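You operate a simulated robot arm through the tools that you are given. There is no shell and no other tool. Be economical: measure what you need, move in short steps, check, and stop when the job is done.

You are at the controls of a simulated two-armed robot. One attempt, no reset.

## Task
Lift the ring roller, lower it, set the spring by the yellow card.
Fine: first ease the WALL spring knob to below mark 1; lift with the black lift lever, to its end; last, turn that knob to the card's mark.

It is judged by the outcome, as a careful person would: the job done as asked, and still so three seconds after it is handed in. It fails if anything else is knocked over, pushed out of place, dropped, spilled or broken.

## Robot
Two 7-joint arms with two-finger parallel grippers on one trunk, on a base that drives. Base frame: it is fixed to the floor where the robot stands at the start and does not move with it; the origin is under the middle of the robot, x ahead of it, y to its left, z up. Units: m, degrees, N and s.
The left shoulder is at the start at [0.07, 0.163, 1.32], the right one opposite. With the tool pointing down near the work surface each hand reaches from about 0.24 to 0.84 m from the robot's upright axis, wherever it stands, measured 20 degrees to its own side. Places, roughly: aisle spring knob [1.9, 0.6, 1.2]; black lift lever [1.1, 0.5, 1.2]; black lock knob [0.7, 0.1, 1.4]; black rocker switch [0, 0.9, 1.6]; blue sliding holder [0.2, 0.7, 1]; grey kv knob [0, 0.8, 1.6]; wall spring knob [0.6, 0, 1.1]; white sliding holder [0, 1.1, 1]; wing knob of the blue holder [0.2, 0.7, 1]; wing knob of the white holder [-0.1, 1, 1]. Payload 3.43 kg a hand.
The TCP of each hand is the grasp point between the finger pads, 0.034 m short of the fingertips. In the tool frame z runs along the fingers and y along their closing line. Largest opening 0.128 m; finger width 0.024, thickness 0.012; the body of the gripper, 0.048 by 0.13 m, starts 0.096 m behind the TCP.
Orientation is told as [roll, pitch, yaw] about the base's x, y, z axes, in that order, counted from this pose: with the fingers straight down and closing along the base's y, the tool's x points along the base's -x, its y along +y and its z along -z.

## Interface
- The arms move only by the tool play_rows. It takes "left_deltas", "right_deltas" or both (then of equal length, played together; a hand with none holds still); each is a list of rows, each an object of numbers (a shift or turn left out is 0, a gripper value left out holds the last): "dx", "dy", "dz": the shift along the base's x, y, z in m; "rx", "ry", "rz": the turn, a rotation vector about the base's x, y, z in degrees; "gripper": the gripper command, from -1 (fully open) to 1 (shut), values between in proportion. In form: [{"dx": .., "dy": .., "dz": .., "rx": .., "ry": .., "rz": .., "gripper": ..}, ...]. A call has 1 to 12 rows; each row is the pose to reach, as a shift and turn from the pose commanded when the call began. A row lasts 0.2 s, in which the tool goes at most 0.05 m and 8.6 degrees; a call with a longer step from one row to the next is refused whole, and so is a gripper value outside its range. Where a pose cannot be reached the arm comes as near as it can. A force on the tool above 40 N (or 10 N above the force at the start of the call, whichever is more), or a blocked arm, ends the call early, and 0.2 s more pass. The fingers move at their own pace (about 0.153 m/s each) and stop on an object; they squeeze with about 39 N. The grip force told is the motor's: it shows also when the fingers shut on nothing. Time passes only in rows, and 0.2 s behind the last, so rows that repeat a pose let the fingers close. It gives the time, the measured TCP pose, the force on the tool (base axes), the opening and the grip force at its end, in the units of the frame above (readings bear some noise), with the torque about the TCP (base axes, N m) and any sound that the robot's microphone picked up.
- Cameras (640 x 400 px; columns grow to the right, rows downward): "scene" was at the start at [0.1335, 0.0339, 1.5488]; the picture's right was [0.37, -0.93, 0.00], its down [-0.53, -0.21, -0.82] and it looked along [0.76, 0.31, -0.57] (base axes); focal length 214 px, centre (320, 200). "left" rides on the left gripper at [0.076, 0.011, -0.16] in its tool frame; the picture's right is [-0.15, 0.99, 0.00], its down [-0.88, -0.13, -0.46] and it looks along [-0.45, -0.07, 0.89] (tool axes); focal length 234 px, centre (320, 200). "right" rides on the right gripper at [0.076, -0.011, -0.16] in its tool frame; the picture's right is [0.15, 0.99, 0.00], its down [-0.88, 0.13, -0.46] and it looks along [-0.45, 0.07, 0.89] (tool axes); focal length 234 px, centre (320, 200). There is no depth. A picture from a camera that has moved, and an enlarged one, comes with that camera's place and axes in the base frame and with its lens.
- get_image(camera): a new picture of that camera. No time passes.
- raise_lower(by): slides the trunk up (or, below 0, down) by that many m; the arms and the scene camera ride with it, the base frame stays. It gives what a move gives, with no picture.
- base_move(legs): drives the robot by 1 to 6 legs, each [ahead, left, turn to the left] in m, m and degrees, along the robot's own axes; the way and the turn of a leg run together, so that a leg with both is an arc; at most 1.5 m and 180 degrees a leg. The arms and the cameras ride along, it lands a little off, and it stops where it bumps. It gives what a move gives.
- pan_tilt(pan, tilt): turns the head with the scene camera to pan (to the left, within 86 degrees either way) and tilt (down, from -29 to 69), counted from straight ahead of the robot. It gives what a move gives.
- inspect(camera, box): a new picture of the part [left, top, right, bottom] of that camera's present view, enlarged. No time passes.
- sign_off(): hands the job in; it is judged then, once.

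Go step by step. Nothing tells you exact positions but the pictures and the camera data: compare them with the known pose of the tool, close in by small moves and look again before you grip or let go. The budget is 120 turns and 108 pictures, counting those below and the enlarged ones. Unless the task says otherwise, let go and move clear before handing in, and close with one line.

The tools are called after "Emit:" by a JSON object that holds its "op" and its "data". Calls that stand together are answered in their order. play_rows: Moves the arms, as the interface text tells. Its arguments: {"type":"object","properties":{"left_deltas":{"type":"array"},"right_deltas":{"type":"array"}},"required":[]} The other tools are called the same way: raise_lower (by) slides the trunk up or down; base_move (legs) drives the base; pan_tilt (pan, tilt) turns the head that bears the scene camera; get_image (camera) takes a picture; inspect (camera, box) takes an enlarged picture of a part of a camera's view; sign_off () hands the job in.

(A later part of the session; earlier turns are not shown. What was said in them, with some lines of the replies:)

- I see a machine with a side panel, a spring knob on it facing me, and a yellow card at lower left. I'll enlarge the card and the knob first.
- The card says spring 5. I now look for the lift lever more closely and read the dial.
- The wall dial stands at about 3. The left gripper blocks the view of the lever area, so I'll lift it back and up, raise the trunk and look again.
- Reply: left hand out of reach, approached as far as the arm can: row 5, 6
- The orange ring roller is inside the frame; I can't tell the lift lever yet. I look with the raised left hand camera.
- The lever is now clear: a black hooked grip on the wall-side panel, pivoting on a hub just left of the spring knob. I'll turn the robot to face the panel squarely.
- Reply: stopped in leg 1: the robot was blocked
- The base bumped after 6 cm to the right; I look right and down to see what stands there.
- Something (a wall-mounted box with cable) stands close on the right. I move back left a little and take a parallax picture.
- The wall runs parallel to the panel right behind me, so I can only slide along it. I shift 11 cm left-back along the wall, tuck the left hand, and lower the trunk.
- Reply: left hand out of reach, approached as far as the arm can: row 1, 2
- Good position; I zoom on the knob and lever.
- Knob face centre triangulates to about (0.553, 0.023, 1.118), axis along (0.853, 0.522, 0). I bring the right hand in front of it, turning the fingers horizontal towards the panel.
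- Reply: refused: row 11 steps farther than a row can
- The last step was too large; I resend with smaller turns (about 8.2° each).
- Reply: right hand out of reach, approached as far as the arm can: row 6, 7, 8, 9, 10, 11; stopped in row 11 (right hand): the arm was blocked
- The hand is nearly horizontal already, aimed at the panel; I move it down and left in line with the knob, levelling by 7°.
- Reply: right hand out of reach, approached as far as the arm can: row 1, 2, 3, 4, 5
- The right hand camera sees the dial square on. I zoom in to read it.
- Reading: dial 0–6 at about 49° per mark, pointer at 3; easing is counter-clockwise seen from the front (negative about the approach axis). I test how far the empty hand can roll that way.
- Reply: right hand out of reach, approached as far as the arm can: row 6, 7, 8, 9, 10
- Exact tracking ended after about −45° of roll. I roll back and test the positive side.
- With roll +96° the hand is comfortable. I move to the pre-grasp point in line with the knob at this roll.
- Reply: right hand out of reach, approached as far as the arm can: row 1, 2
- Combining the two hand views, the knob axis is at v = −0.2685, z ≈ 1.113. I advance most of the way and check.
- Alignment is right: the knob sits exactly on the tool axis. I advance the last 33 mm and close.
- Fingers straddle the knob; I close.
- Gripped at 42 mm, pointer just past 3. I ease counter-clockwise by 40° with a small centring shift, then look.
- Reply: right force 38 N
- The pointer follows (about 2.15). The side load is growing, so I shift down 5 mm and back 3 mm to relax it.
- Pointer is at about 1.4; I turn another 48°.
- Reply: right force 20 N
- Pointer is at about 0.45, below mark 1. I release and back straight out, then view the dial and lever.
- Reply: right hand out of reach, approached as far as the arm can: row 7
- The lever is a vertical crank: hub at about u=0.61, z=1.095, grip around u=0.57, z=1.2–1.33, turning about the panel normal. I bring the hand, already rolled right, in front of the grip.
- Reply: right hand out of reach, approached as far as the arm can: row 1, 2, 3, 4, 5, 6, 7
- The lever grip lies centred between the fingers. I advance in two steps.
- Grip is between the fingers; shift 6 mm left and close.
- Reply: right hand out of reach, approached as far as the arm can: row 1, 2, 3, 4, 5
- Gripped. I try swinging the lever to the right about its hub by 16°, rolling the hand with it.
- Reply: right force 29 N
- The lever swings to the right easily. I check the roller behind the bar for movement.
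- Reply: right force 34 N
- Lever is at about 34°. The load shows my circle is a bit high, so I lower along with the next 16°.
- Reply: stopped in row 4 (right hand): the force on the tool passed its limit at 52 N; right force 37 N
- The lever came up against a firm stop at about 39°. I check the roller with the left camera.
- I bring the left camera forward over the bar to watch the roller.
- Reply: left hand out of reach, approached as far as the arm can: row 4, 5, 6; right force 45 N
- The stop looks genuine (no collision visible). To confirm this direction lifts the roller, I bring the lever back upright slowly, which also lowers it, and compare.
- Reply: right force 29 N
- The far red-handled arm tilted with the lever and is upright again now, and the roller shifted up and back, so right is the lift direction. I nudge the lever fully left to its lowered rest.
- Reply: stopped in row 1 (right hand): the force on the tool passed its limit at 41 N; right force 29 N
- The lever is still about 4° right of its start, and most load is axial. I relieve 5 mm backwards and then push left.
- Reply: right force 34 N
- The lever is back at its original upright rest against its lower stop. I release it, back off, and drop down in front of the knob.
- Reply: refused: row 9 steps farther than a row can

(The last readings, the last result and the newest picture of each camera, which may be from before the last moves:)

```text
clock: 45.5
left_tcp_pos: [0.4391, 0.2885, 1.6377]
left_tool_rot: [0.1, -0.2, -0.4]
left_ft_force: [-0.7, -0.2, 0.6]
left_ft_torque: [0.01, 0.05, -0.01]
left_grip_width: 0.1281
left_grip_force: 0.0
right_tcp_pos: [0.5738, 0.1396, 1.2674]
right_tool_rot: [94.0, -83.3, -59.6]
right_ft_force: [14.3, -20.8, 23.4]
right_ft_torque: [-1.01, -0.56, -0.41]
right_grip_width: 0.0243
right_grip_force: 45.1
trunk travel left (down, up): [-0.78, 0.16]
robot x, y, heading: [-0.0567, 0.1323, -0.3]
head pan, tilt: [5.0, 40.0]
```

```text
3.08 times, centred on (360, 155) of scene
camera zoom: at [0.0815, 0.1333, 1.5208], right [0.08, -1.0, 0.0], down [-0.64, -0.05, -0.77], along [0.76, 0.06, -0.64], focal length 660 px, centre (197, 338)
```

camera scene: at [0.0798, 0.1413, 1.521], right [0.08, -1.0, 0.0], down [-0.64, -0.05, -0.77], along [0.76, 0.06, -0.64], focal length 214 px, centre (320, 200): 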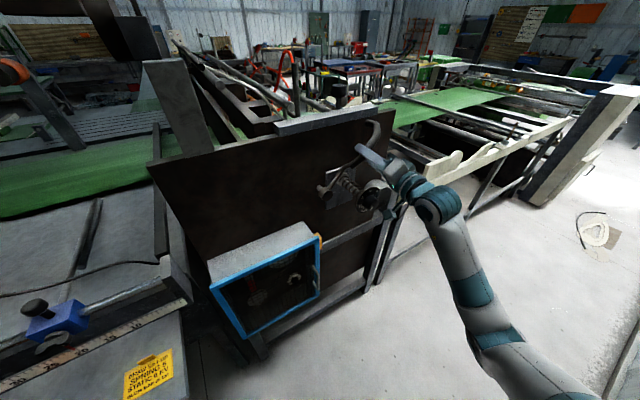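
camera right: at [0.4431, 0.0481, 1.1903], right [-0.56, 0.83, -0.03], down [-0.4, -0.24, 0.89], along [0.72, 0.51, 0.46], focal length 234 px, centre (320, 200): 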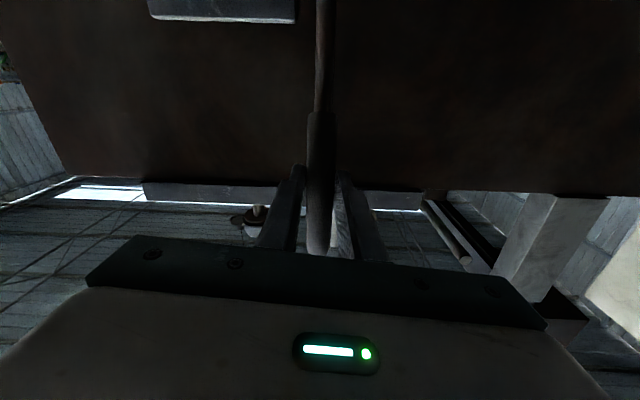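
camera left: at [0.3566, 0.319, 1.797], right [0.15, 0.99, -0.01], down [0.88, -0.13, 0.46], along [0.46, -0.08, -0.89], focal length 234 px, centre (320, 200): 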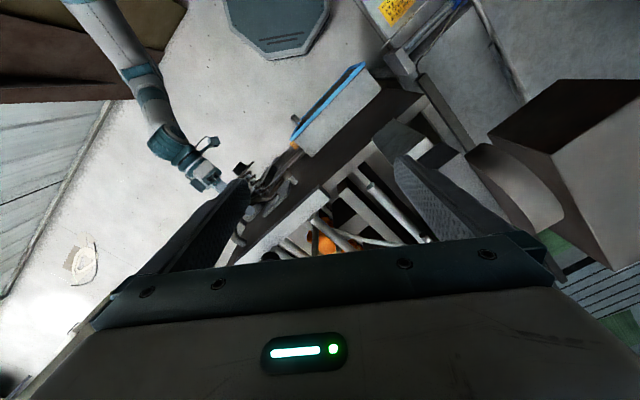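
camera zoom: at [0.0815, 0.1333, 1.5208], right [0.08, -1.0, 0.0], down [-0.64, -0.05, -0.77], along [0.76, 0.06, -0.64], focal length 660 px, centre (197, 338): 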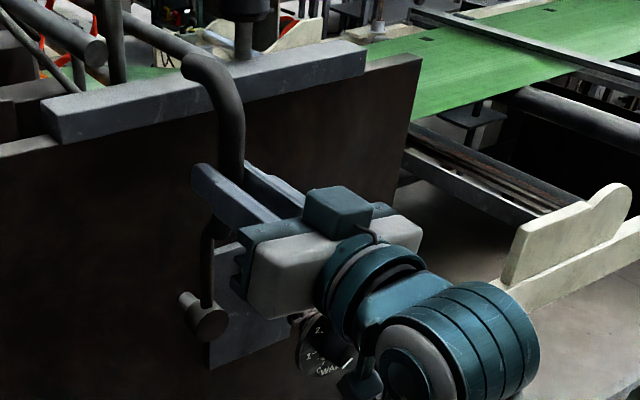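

One step was too long; I split it: first release and back off.

Emit:
{"op": "play_rows", "data": {"right_deltas": [{"dx": 0.001, "dy": -0.002, "gripper": -1}, {"gripper": -1}, {"gripper": -1}, {"gripper": -1}, {"dx": -0.025, "dy": -0.015}, {"dx": -0.05, "dy": -0.032}, {"dx": -0.065, "dy": -0.055}, {"dx": -0.075, "dy": -0.08, "dz": -0.02}, {"dx": -0.085, "dy": -0.1, "dz": -0.055}, {"dx": -0.095, "dy": -0.12, "dz": -0.09}, {"dx": -0.105, "dy": -0.145, "dz": -0.125}, {"dx": -0.115, "dy": -0.17, "dz": -0.155}]}}

Emit:
{"op": "get_image", "data": {"camera": "right"}}

Emit:
{"op": "inspect", "data": {"camera": "scene", "box": [290, 90, 430, 220]}}

```text
clock: 48.1
left_tcp_pos: [0.4363, 0.2944, 1.6377]
left_tool_rot: [0.0, -0.3, -0.4]
left_ft_force: [-0.4, -0.4, 0.6]
left_ft_torque: [0.04, -0.04, -0.01]
left_grip_width: 0.1278
left_grip_force: 0.1
right_tcp_pos: [0.4558, -0.0236, 1.1128]
right_tool_rot: [92.3, -83.4, -57.6]
right_ft_force: [-0.8, -0.5, 0.0]
right_ft_torque: [-0.01, -0.02, 0.01]
right_grip_width: 0.128
right_grip_force: 0.1
right hand out of reach, approached as far as the arm can: row 8, 9, 10, 11
trunk travel left (down, up): [-0.78, 0.16]
robot x, y, heading: [-0.0548, 0.1335, 0.0]
head pan, tilt: [5.0, 40.0]
```

```text
38 pictures are left
camera right: at [0.3259, -0.1166, 1.0359], right [-0.57, 0.82, -0.03], down [-0.39, -0.24, 0.89], along [0.72, 0.52, 0.46], focal length 234 px, centre (320, 200)
```

right: 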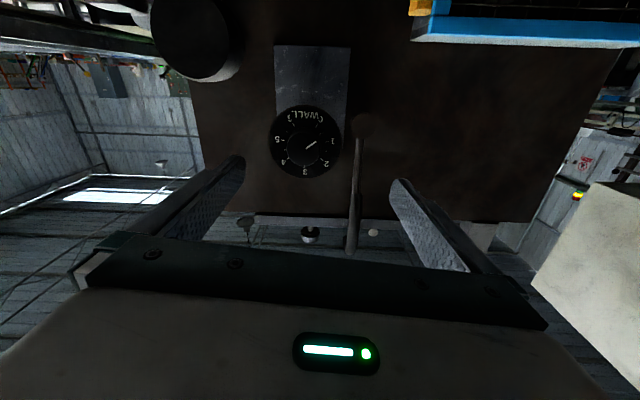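

```text
3.08 times, centred on (360, 155) of scene
camera zoom: at [0.0792, 0.1377, 1.5208], right [0.08, -1.0, 0.0], down [-0.64, -0.05, -0.77], along [0.76, 0.06, -0.64], focal length 660 px, centre (197, 338)
```

zoom: 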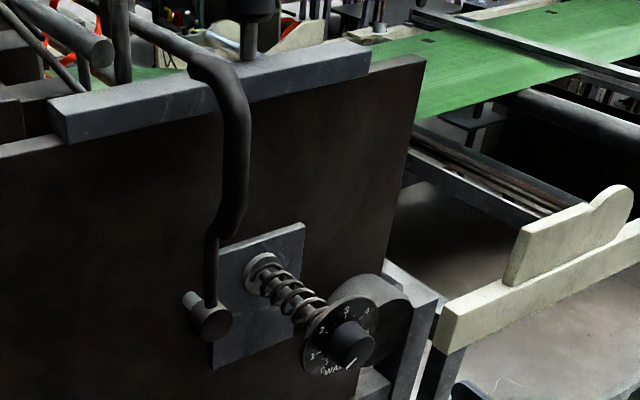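

Lever rests at its original place. I line up with the knob again (correcting 3.5° yaw) and advance.

Emit:
{"op": "play_rows", "data": {"right_deltas": [{"dx": 0.012, "dy": -0.002, "dz": -0.004, "rz": -2}, {"dx": 0.025, "dy": 0.005, "dz": -0.0068, "rz": -3.5}, {"dx": 0.045, "dy": 0.017, "dz": -0.0068, "rz": -3.5}, {"dx": 0.06, "dy": 0.0265, "dz": -0.0068, "rz": -3.5}, {"dx": 0.06, "dy": 0.0265, "dz": -0.0068, "rz": -3.5}]}}

Emit:
{"op": "inspect", "data": {"camera": "right", "box": [200, 90, 440, 260]}}

```text
clock: 49.3
left_tcp_pos: [0.437, 0.2954, 1.6373]
left_tool_rot: [-0.1, -0.3, -0.4]
left_ft_force: [0.3, 0.8, -0.5]
left_ft_torque: [-0.01, -0.01, 0.0]
left_grip_width: 0.128
left_grip_force: 0.1
right_tcp_pos: [0.5179, 0.0029, 1.1057]
right_tool_rot: [91.1, -83.6, -60.1]
right_ft_force: [-0.5, 0.2, 1.2]
right_ft_torque: [-0.03, 0.01, 0.02]
right_grip_width: 0.1277
right_grip_force: 0.1
trunk travel left (down, up): [-0.78, 0.16]
robot x, y, heading: [-0.0539, 0.1341, -0.3]
head pan, tilt: [5.0, 40.0]
```

```text
2.35 times, centred on (320, 175) of right
camera zoom: at [0.3814, -0.0828, 1.0288], right [-0.52, 0.86, -0.03], down [-0.41, -0.21, 0.89], along [0.75, 0.47, 0.46], focal length 551 px, centre (320, 259)
```

zoom: 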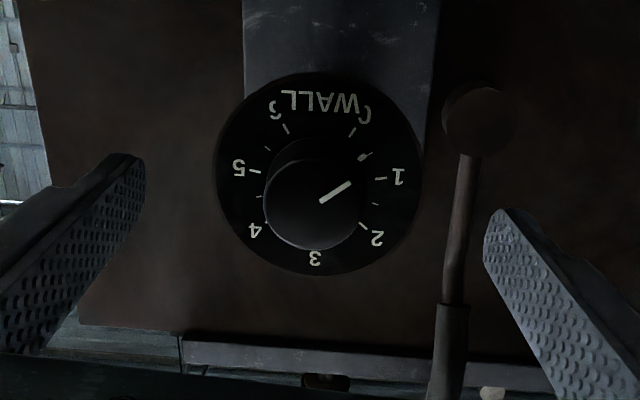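

Dial shows about 0.5. I advance with a 3 mm correction and close on the knob.

Emit:
{"op": "play_rows", "data": {"right_deltas": [{"dx": 0.0125, "dy": 0.006, "dz": 0.002}, {"dx": 0.025, "dy": 0.012, "dz": 0.003}, {"dx": 0.025, "dy": 0.012, "dz": 0.003}, {"dx": 0.025, "dy": 0.012, "dz": 0.003, "gripper": 1}, {"dx": 0.025, "dy": 0.012, "dz": 0.003, "gripper": 1}, {"dx": 0.025, "dy": 0.012, "dz": 0.003, "gripper": 1}, {"dx": 0.025, "dy": 0.012, "dz": 0.003, "gripper": 1}]}}

Emit:
{"op": "inspect", "data": {"camera": "right", "box": [200, 90, 440, 260]}}

```text
clock: 50.9
left_tcp_pos: [0.4373, 0.2974, 1.6375]
left_tool_rot: [-0.1, -0.3, -0.5]
left_ft_force: [0.2, 0.4, -1.0]
left_ft_torque: [-0.02, 0.02, 0.01]
left_grip_width: 0.1279
left_grip_force: 0.0
right_tcp_pos: [0.5413, 0.0151, 1.1075]
right_tool_rot: [91.1, -83.5, -60.0]
right_ft_force: [-1.3, 1.7, -1.1]
right_ft_torque: [0.16, -0.23, 1.07]
right_grip_width: 0.0413
right_grip_force: 45.2
trunk travel left (down, up): [-0.78, 0.16]
robot x, y, heading: [-0.0565, 0.1342, -0.4]
head pan, tilt: [5.0, 40.0]
```

```text
2.35 times, centred on (320, 175) of right
camera zoom: at [0.4057, -0.0702, 1.0317], right [-0.52, 0.86, -0.03], down [-0.41, -0.21, 0.89], along [0.75, 0.47, 0.46], focal length 551 px, centre (320, 259)
```

zoom: 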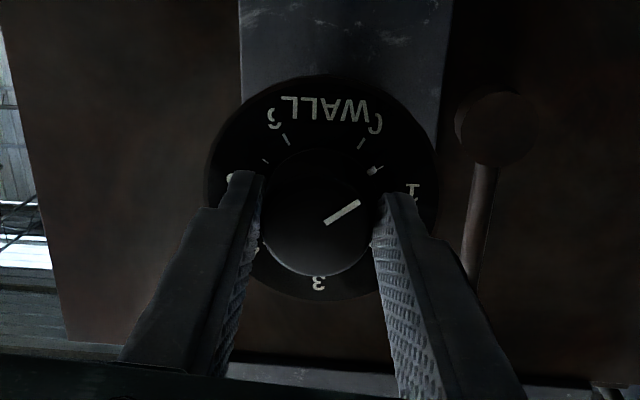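

Clean grip with almost no load. I turn clockwise 48° and check.

Emit:
{"op": "play_rows", "data": {"right_deltas": [{"rx": 6.8, "ry": 4.2}, {"rx": 13.6, "ry": 8.4}, {"rx": 20.5, "ry": 12.5}, {"rx": 27.3, "ry": 16.7}, {"rx": 34.1, "ry": 20.9}, {"rx": 40.9, "ry": 25.1}]}}

```text
clock: 52.3
left_tcp_pos: [0.4354, 0.2958, 1.638]
left_tool_rot: [-0.2, -0.3, -0.4]
left_ft_force: [-0.8, 0.2, 0.2]
left_ft_torque: [-0.01, 0.0, 0.05]
left_grip_width: 0.1276
left_grip_force: 0.1
right_tcp_pos: [0.5398, 0.0168, 1.1106]
right_tool_rot: [89.8, -35.3, -58.7]
right_ft_force: [-8.7, 7.0, 3.1]
right_ft_torque: [-0.25, 0.32, 0.17]
right_grip_width: 0.0407
right_grip_force: 44.6
trunk travel left (down, up): [-0.78, 0.16]
robot x, y, heading: [-0.0511, 0.1316, -0.1]
head pan, tilt: [5.0, 40.0]
```

Emit:
{"op": "play_rows", "data": {"right_deltas": [{"rx": 6.8, "ry": 4.2}, {"rx": 13.6, "ry": 8.4}, {"rx": 20.5, "ry": 12.5}, {"rx": 27.3, "ry": 16.7}, {"rx": 34.1, "ry": 20.9}, {"rx": 40.9, "ry": 25.1}]}}

Emit:
{"op": "inspect", "data": {"camera": "right", "box": [200, 90, 440, 260]}}

```text
clock: 53.7
left_tcp_pos: [0.4362, 0.2969, 1.6385]
left_tool_rot: [-0.2, -0.3, -0.4]
left_ft_force: [1.0, 0.0, 0.2]
left_ft_torque: [0.0, -0.03, 0.03]
left_grip_width: 0.128
left_grip_force: 0.0
right_tcp_pos: [0.5416, 0.0159, 1.1117]
right_tool_rot: [89.8, 12.5, -58.6]
right_ft_force: [0.5, 4.8, 18.7]
right_ft_torque: [0.05, -0.19, -0.69]
right_grip_width: 0.0412
right_grip_force: 44.9
trunk travel left (down, up): [-0.78, 0.16]
robot x, y, heading: [-0.0522, 0.134, -0.5]
head pan, tilt: [5.0, 40.0]
```

```text
2.35 times, centred on (320, 175) of right
camera zoom: at [0.3646, -0.0028, 1.1164], right [0.04, -0.06, 1.0], down [0.07, -1.0, -0.06], along [1.0, 0.08, -0.04], focal length 551 px, centre (320, 259)
```

zoom: 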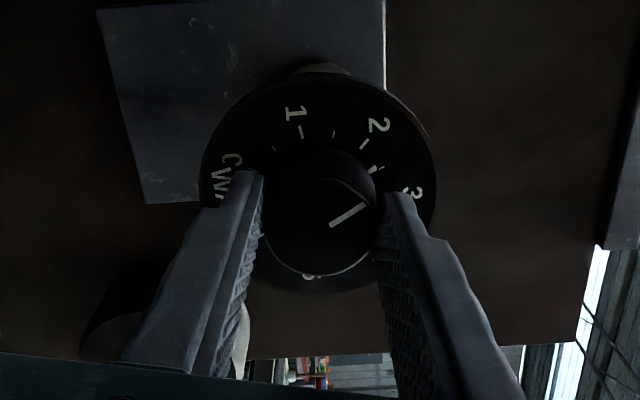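

Pointer at about 2.4. I continue 48° more with a 2 mm lift to relieve.

Emit:
{"op": "play_rows", "data": {"right_deltas": [{"dz": 0.0015, "rx": 6.8, "ry": 4.2}, {"dz": 0.0025, "rx": 13.6, "ry": 8.4}, {"dz": 0.0025, "rx": 20.5, "ry": 12.5}, {"dz": 0.0025, "rx": 27.3, "ry": 16.7}, {"dz": 0.0025, "rx": 34.1, "ry": 20.9}, {"dz": 0.0025, "rx": 40.9, "ry": 25.1}]}}

Emit:
{"op": "inspect", "data": {"camera": "right", "box": [200, 90, 440, 260]}}

```text
clock: 55.1
left_tcp_pos: [0.4364, 0.2963, 1.6383]
left_tool_rot: [-0.2, -0.3, -0.5]
left_ft_force: [0.5, 0.4, -0.4]
left_ft_torque: [0.0, 0.0, 0.01]
left_grip_width: 0.1278
left_grip_force: 0.0
right_tcp_pos: [0.5411, 0.0162, 1.1111]
right_tool_rot: [89.2, 60.6, -58.8]
right_ft_force: [-5.5, 3.6, 8.6]
right_ft_torque: [-0.57, 0.7, 0.2]
right_grip_width: 0.0413
right_grip_force: 45.5
trunk travel left (down, up): [-0.78, 0.16]
robot x, y, heading: [-0.0579, 0.1321, -0.4]
head pan, tilt: [5.0, 40.0]
```

```text
2.35 times, centred on (320, 175) of right
camera zoom: at [0.3809, -0.0298, 1.1724], right [0.42, -0.67, 0.61], down [-0.1, -0.71, -0.7], along [0.9, 0.23, -0.37], focal length 551 px, centre (320, 259)
```

zoom: 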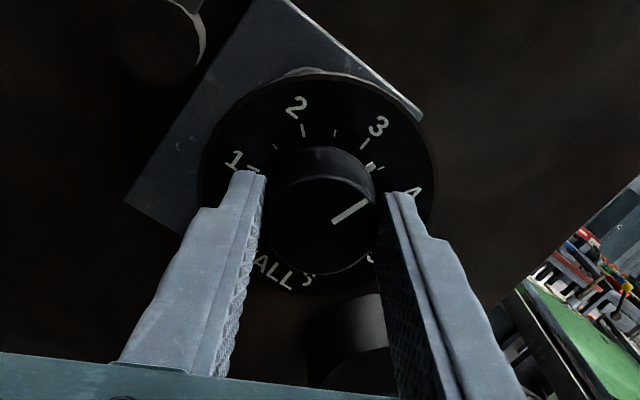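

Pointer about 3.4. I continue 48° if reachable.

Emit:
{"op": "play_rows", "data": {"right_deltas": [{"rx": 6.8, "ry": 4.2}, {"rx": 13.6, "ry": 8.4}, {"rx": 20.5, "ry": 12.5}, {"rx": 27.3, "ry": 16.7}, {"rx": 34.1, "ry": 20.9}, {"rx": 40.9, "ry": 25.1}]}}

Emit:
{"op": "inspect", "data": {"camera": "right", "box": [200, 90, 440, 260]}}

```text
clock: 56.5
left_tcp_pos: [0.4356, 0.2951, 1.6376]
left_tool_rot: [-0.1, -0.3, -0.4]
left_ft_force: [-0.2, 0.1, -0.3]
left_ft_torque: [0.03, 0.05, -0.03]
left_grip_width: 0.1282
left_grip_force: 0.1
right_tcp_pos: [0.5414, 0.0135, 1.1104]
right_tool_rot: [-90.0, 71.4, 122.0]
right_ft_force: [-6.4, -3.4, -0.2]
right_ft_torque: [-0.32, 0.38, 0.38]
right_grip_width: 0.0412
right_grip_force: 44.6
trunk travel left (down, up): [-0.78, 0.16]
robot x, y, heading: [-0.0491, 0.1296, -0.5]
head pan, tilt: [5.0, 40.0]
```

```text
2.35 times, centred on (320, 175) of right
camera zoom: at [0.4129, -0.0821, 1.1863], right [0.52, -0.84, -0.18], down [-0.47, -0.11, -0.88], along [0.71, 0.54, -0.45], focal length 551 px, centre (320, 259)
```

zoom: 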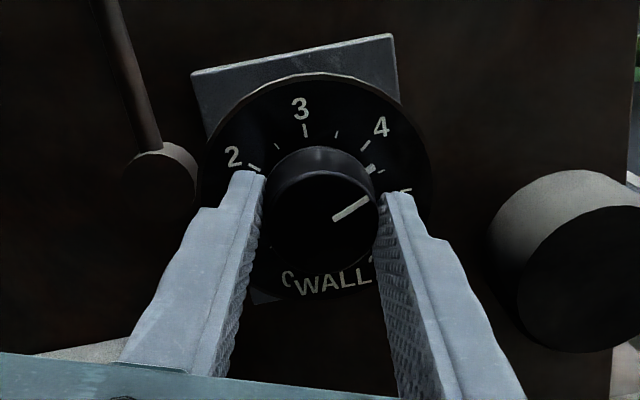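

Pointer about 4.4. I turn 28° more and inspect closely.

Emit:
{"op": "play_rows", "data": {"right_deltas": [{"rx": 6.8, "ry": 4.2}, {"rx": 13.6, "ry": 8.4}, {"rx": 20.5, "ry": 12.5}, {"rx": 23.9, "ry": 14.6}]}}

Emit:
{"op": "inspect", "data": {"camera": "right", "box": [270, 110, 380, 220]}}

Emit:
{"op": "inspect", "data": {"camera": "scene", "box": [340, 160, 400, 210]}}

```text
clock: 57.4
left_tcp_pos: [0.4376, 0.2983, 1.6375]
left_tool_rot: [-0.1, -0.1, -0.2]
left_ft_force: [-0.6, 0.3, 0.3]
left_ft_torque: [0.03, 0.03, 0.01]
left_grip_width: 0.1277
left_grip_force: 0.1
right_tcp_pos: [0.5425, 0.013, 1.1094]
right_tool_rot: [-90.0, 48.6, 122.3]
right_ft_force: [3.5, 14.1, 7.8]
right_ft_torque: [0.32, -0.46, -0.5]
right_grip_width: 0.0406
right_grip_force: 45.0
trunk travel left (down, up): [-0.78, 0.16]
robot x, y, heading: [-0.0553, 0.1311, -0.4]
head pan, tilt: [5.0, 40.0]
stopped in row 4 (right hand): the force on the tool passed its limit at 46 N (the readings are from after the stop); the commanded pose is now the measured one
```

```text
3.64 times, centred on (325, 165) of right
camera zoom: at [0.4283, -0.1071, 1.1746], right [0.45, -0.71, -0.55], down [-0.64, 0.17, -0.75], along [0.62, 0.69, -0.38], focal length 852 px, centre (302, 327)
```

zoom: 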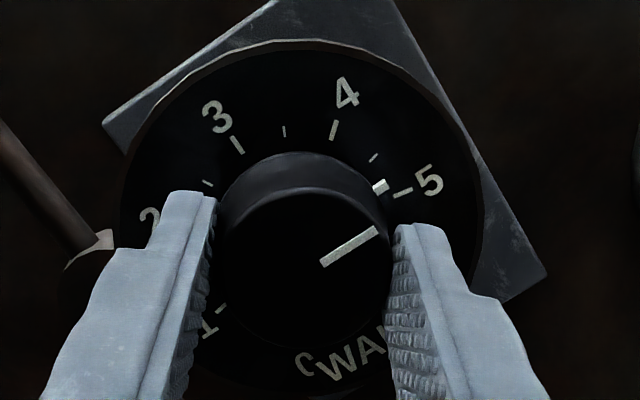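

```text
8.00 times, centred on (370, 185) of scene
camera zoom: at [0.0814, 0.141, 1.5204], right [0.08, -1.0, 0.0], down [-0.64, -0.05, -0.77], along [0.76, 0.06, -0.64], focal length 1716 px, centre (-80, 320)
```

zoom: 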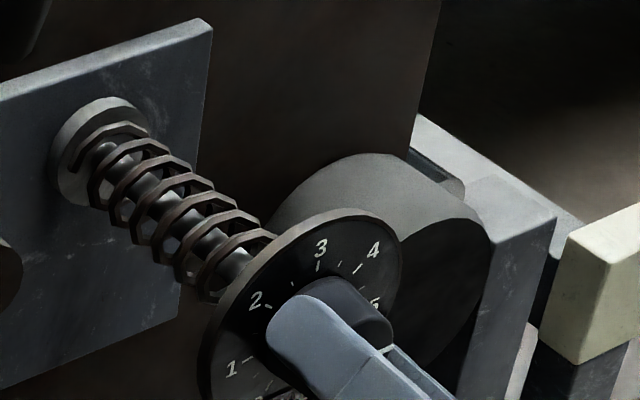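

Pointer about 4.85, just short of 5. I turn about 8° more in two gentle steps.

Emit:
{"op": "play_rows", "data": {"right_deltas": [{"rx": 3.4, "ry": 2.1, "dy": 0.001, "dz": 0.001}, {"rx": 6.8, "ry": 4.2, "dy": 0.001, "dz": 0.001}, {"rx": 6.8, "ry": 4.2, "dy": 0.001, "dz": 0.001}]}}

Emit:
{"op": "inspect", "data": {"camera": "right", "box": [270, 110, 380, 220]}}

```text
clock: 57.9
left_tcp_pos: [0.4397, 0.3, 1.6356]
left_tool_rot: [-0.2, -0.1, -0.1]
left_ft_force: [0.3, -0.6, -0.4]
left_ft_torque: [0.05, -0.05, 0.01]
left_grip_width: 0.1282
left_grip_force: 0.0
right_tcp_pos: [0.5412, 0.0135, 1.1093]
right_tool_rot: [-89.9, 44.9, 122.4]
right_ft_force: [7.3, 15.3, 6.7]
right_ft_torque: [0.35, -0.49, -0.5]
right_grip_width: 0.0407
right_grip_force: 44.8
trunk travel left (down, up): [-0.78, 0.16]
robot x, y, heading: [-0.0542, 0.1336, -0.3]
head pan, tilt: [5.0, 40.0]
stopped in row 2 (right hand): the force on the tool passed its limit at 43 N (the readings are from after the stop); the commanded pose is now the measured one
```

```text
3.64 times, centred on (325, 165) of right
camera zoom: at [0.4306, -0.1109, 1.1719], right [0.43, -0.68, -0.6], down [-0.67, 0.2, -0.71], along [0.61, 0.71, -0.37], focal length 852 px, centre (302, 327)
```

zoom: 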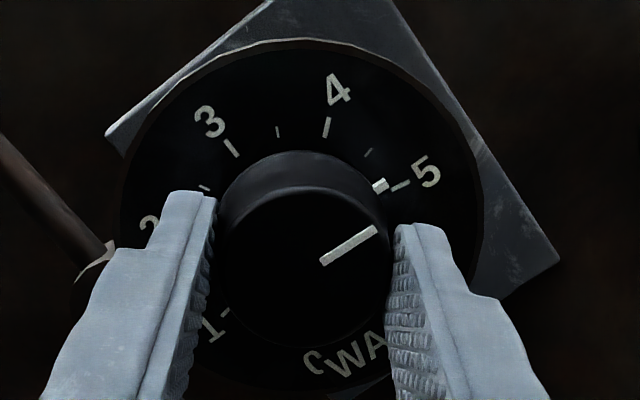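

About 4.9 now. I creep 4–5° more with very small steps.

Emit:
{"op": "play_rows", "data": {"right_deltas": [{"dy": 0.0015, "dx": 0.001, "dz": 0.001}, {"rx": 1.2, "ry": 0.7, "dy": 0.0015, "dx": 0.001, "dz": 0.001}, {"rx": 2.4, "ry": 1.5, "dy": 0.0015, "dx": 0.001, "dz": 0.001}, {"rx": 3.6, "ry": 2.2, "dy": 0.0015, "dx": 0.001, "dz": 0.001}, {"rx": 4.3, "ry": 2.6, "dy": 0.0015, "dx": 0.001, "dz": 0.001}]}}

Emit:
{"op": "inspect", "data": {"camera": "right", "box": [270, 110, 380, 220]}}

```text
clock: 59.1
left_tcp_pos: [0.4371, 0.2996, 1.6372]
left_tool_rot: [-0.2, -0.3, -0.3]
left_ft_force: [0.4, 0.6, 0.5]
left_ft_torque: [-0.02, -0.02, -0.02]
left_grip_width: 0.128
left_grip_force: 0.1
right_tcp_pos: [0.5404, 0.0143, 1.1099]
right_tool_rot: [-89.9, 39.9, 122.3]
right_ft_force: [-4.0, 9.8, 0.5]
right_ft_torque: [-0.29, 0.4, 0.83]
right_grip_width: 0.0404
right_grip_force: 44.7
trunk travel left (down, up): [-0.78, 0.16]
robot x, y, heading: [-0.0566, 0.1318, -0.5]
head pan, tilt: [5.0, 40.0]
```

```text
3.64 times, centred on (325, 165) of right
camera zoom: at [0.4327, -0.1147, 1.1682], right [0.4, -0.63, -0.67], down [-0.7, 0.26, -0.66], along [0.59, 0.73, -0.34], focal length 852 px, centre (302, 327)
```

zoom: 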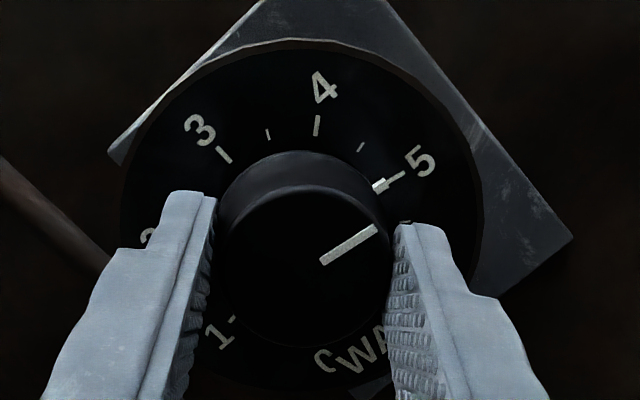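

The pointer now lines up with the 5 tick. I release, back out and read it square on.

Emit:
{"op": "play_rows", "data": {"right_deltas": [{"gripper": -1}, {"gripper": -1}, {"gripper": -1}, {"gripper": -1}, {"dx": -0.025, "dy": -0.015}, {"dx": -0.05, "dy": -0.03}, {"dx": -0.075, "dy": -0.046}, {"dx": -0.085, "dy": -0.052}]}}

Emit:
{"op": "inspect", "data": {"camera": "right", "box": [270, 85, 370, 185]}}

Emit:
{"op": "get_image", "data": {"camera": "scene"}}

```text
clock: 60.9
left_tcp_pos: [0.4375, 0.2978, 1.6379]
left_tool_rot: [-0.1, -0.2, -0.2]
left_ft_force: [0.5, 0.6, -0.6]
left_ft_torque: [0.03, -0.02, 0.01]
left_grip_width: 0.128
left_grip_force: 0.0
right_tcp_pos: [0.4568, -0.0389, 1.112]
right_tool_rot: [-90.2, 39.6, 122.2]
right_ft_force: [0.4, 0.7, 0.1]
right_ft_torque: [-0.03, -0.02, 0.02]
right_grip_width: 0.1279
right_grip_force: 0.1
trunk travel left (down, up): [-0.78, 0.16]
robot x, y, heading: [-0.0506, 0.1306, -0.1]
head pan, tilt: [5.0, 40.0]
```

```text
4.00 times, centred on (320, 135) of right
camera zoom: at [0.3483, -0.168, 1.1696], right [0.4, -0.63, -0.67], down [-0.7, 0.26, -0.66], along [0.59, 0.73, -0.34], focal length 937 px, centre (320, 460)
```

zoom: 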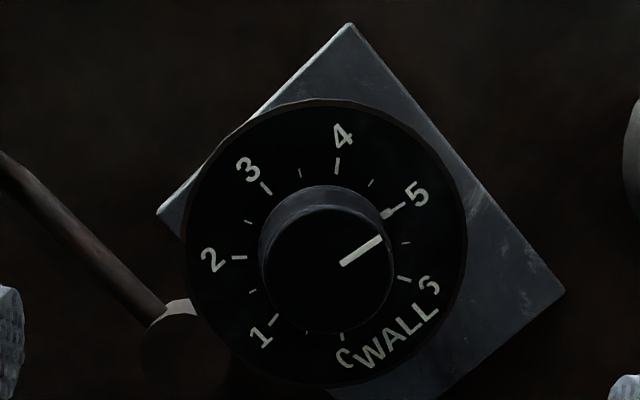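

```text
26 pictures are left
camera scene: at [0.0814, 0.1396, 1.5207], right [0.08, -1.0, 0.0], down [-0.64, -0.05, -0.77], along [0.76, 0.06, -0.64], focal length 214 px, centre (320, 200)
```

scene: 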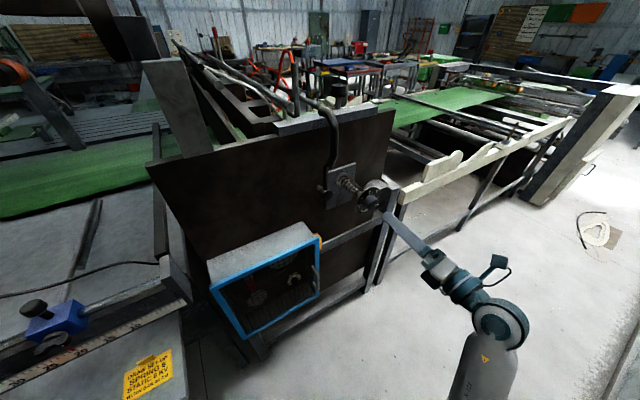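

The pointer stands on 5, the lever is back at its lowered rest, and the hands are clear. I hand in.

Emit:
{"op": "sign_off", "data": {}}

```text
The job is handed in.
```

The job is handed in. I eased the wall spring knob to about 0.5, swung the black lift lever right to its stop at about 39° and back to its start, then set the knob to 5 as the card says. I only saw the roller indirectly: it appeared to shift up about 1 cm with the lever, and the linked red-handled arm tilted and returned.
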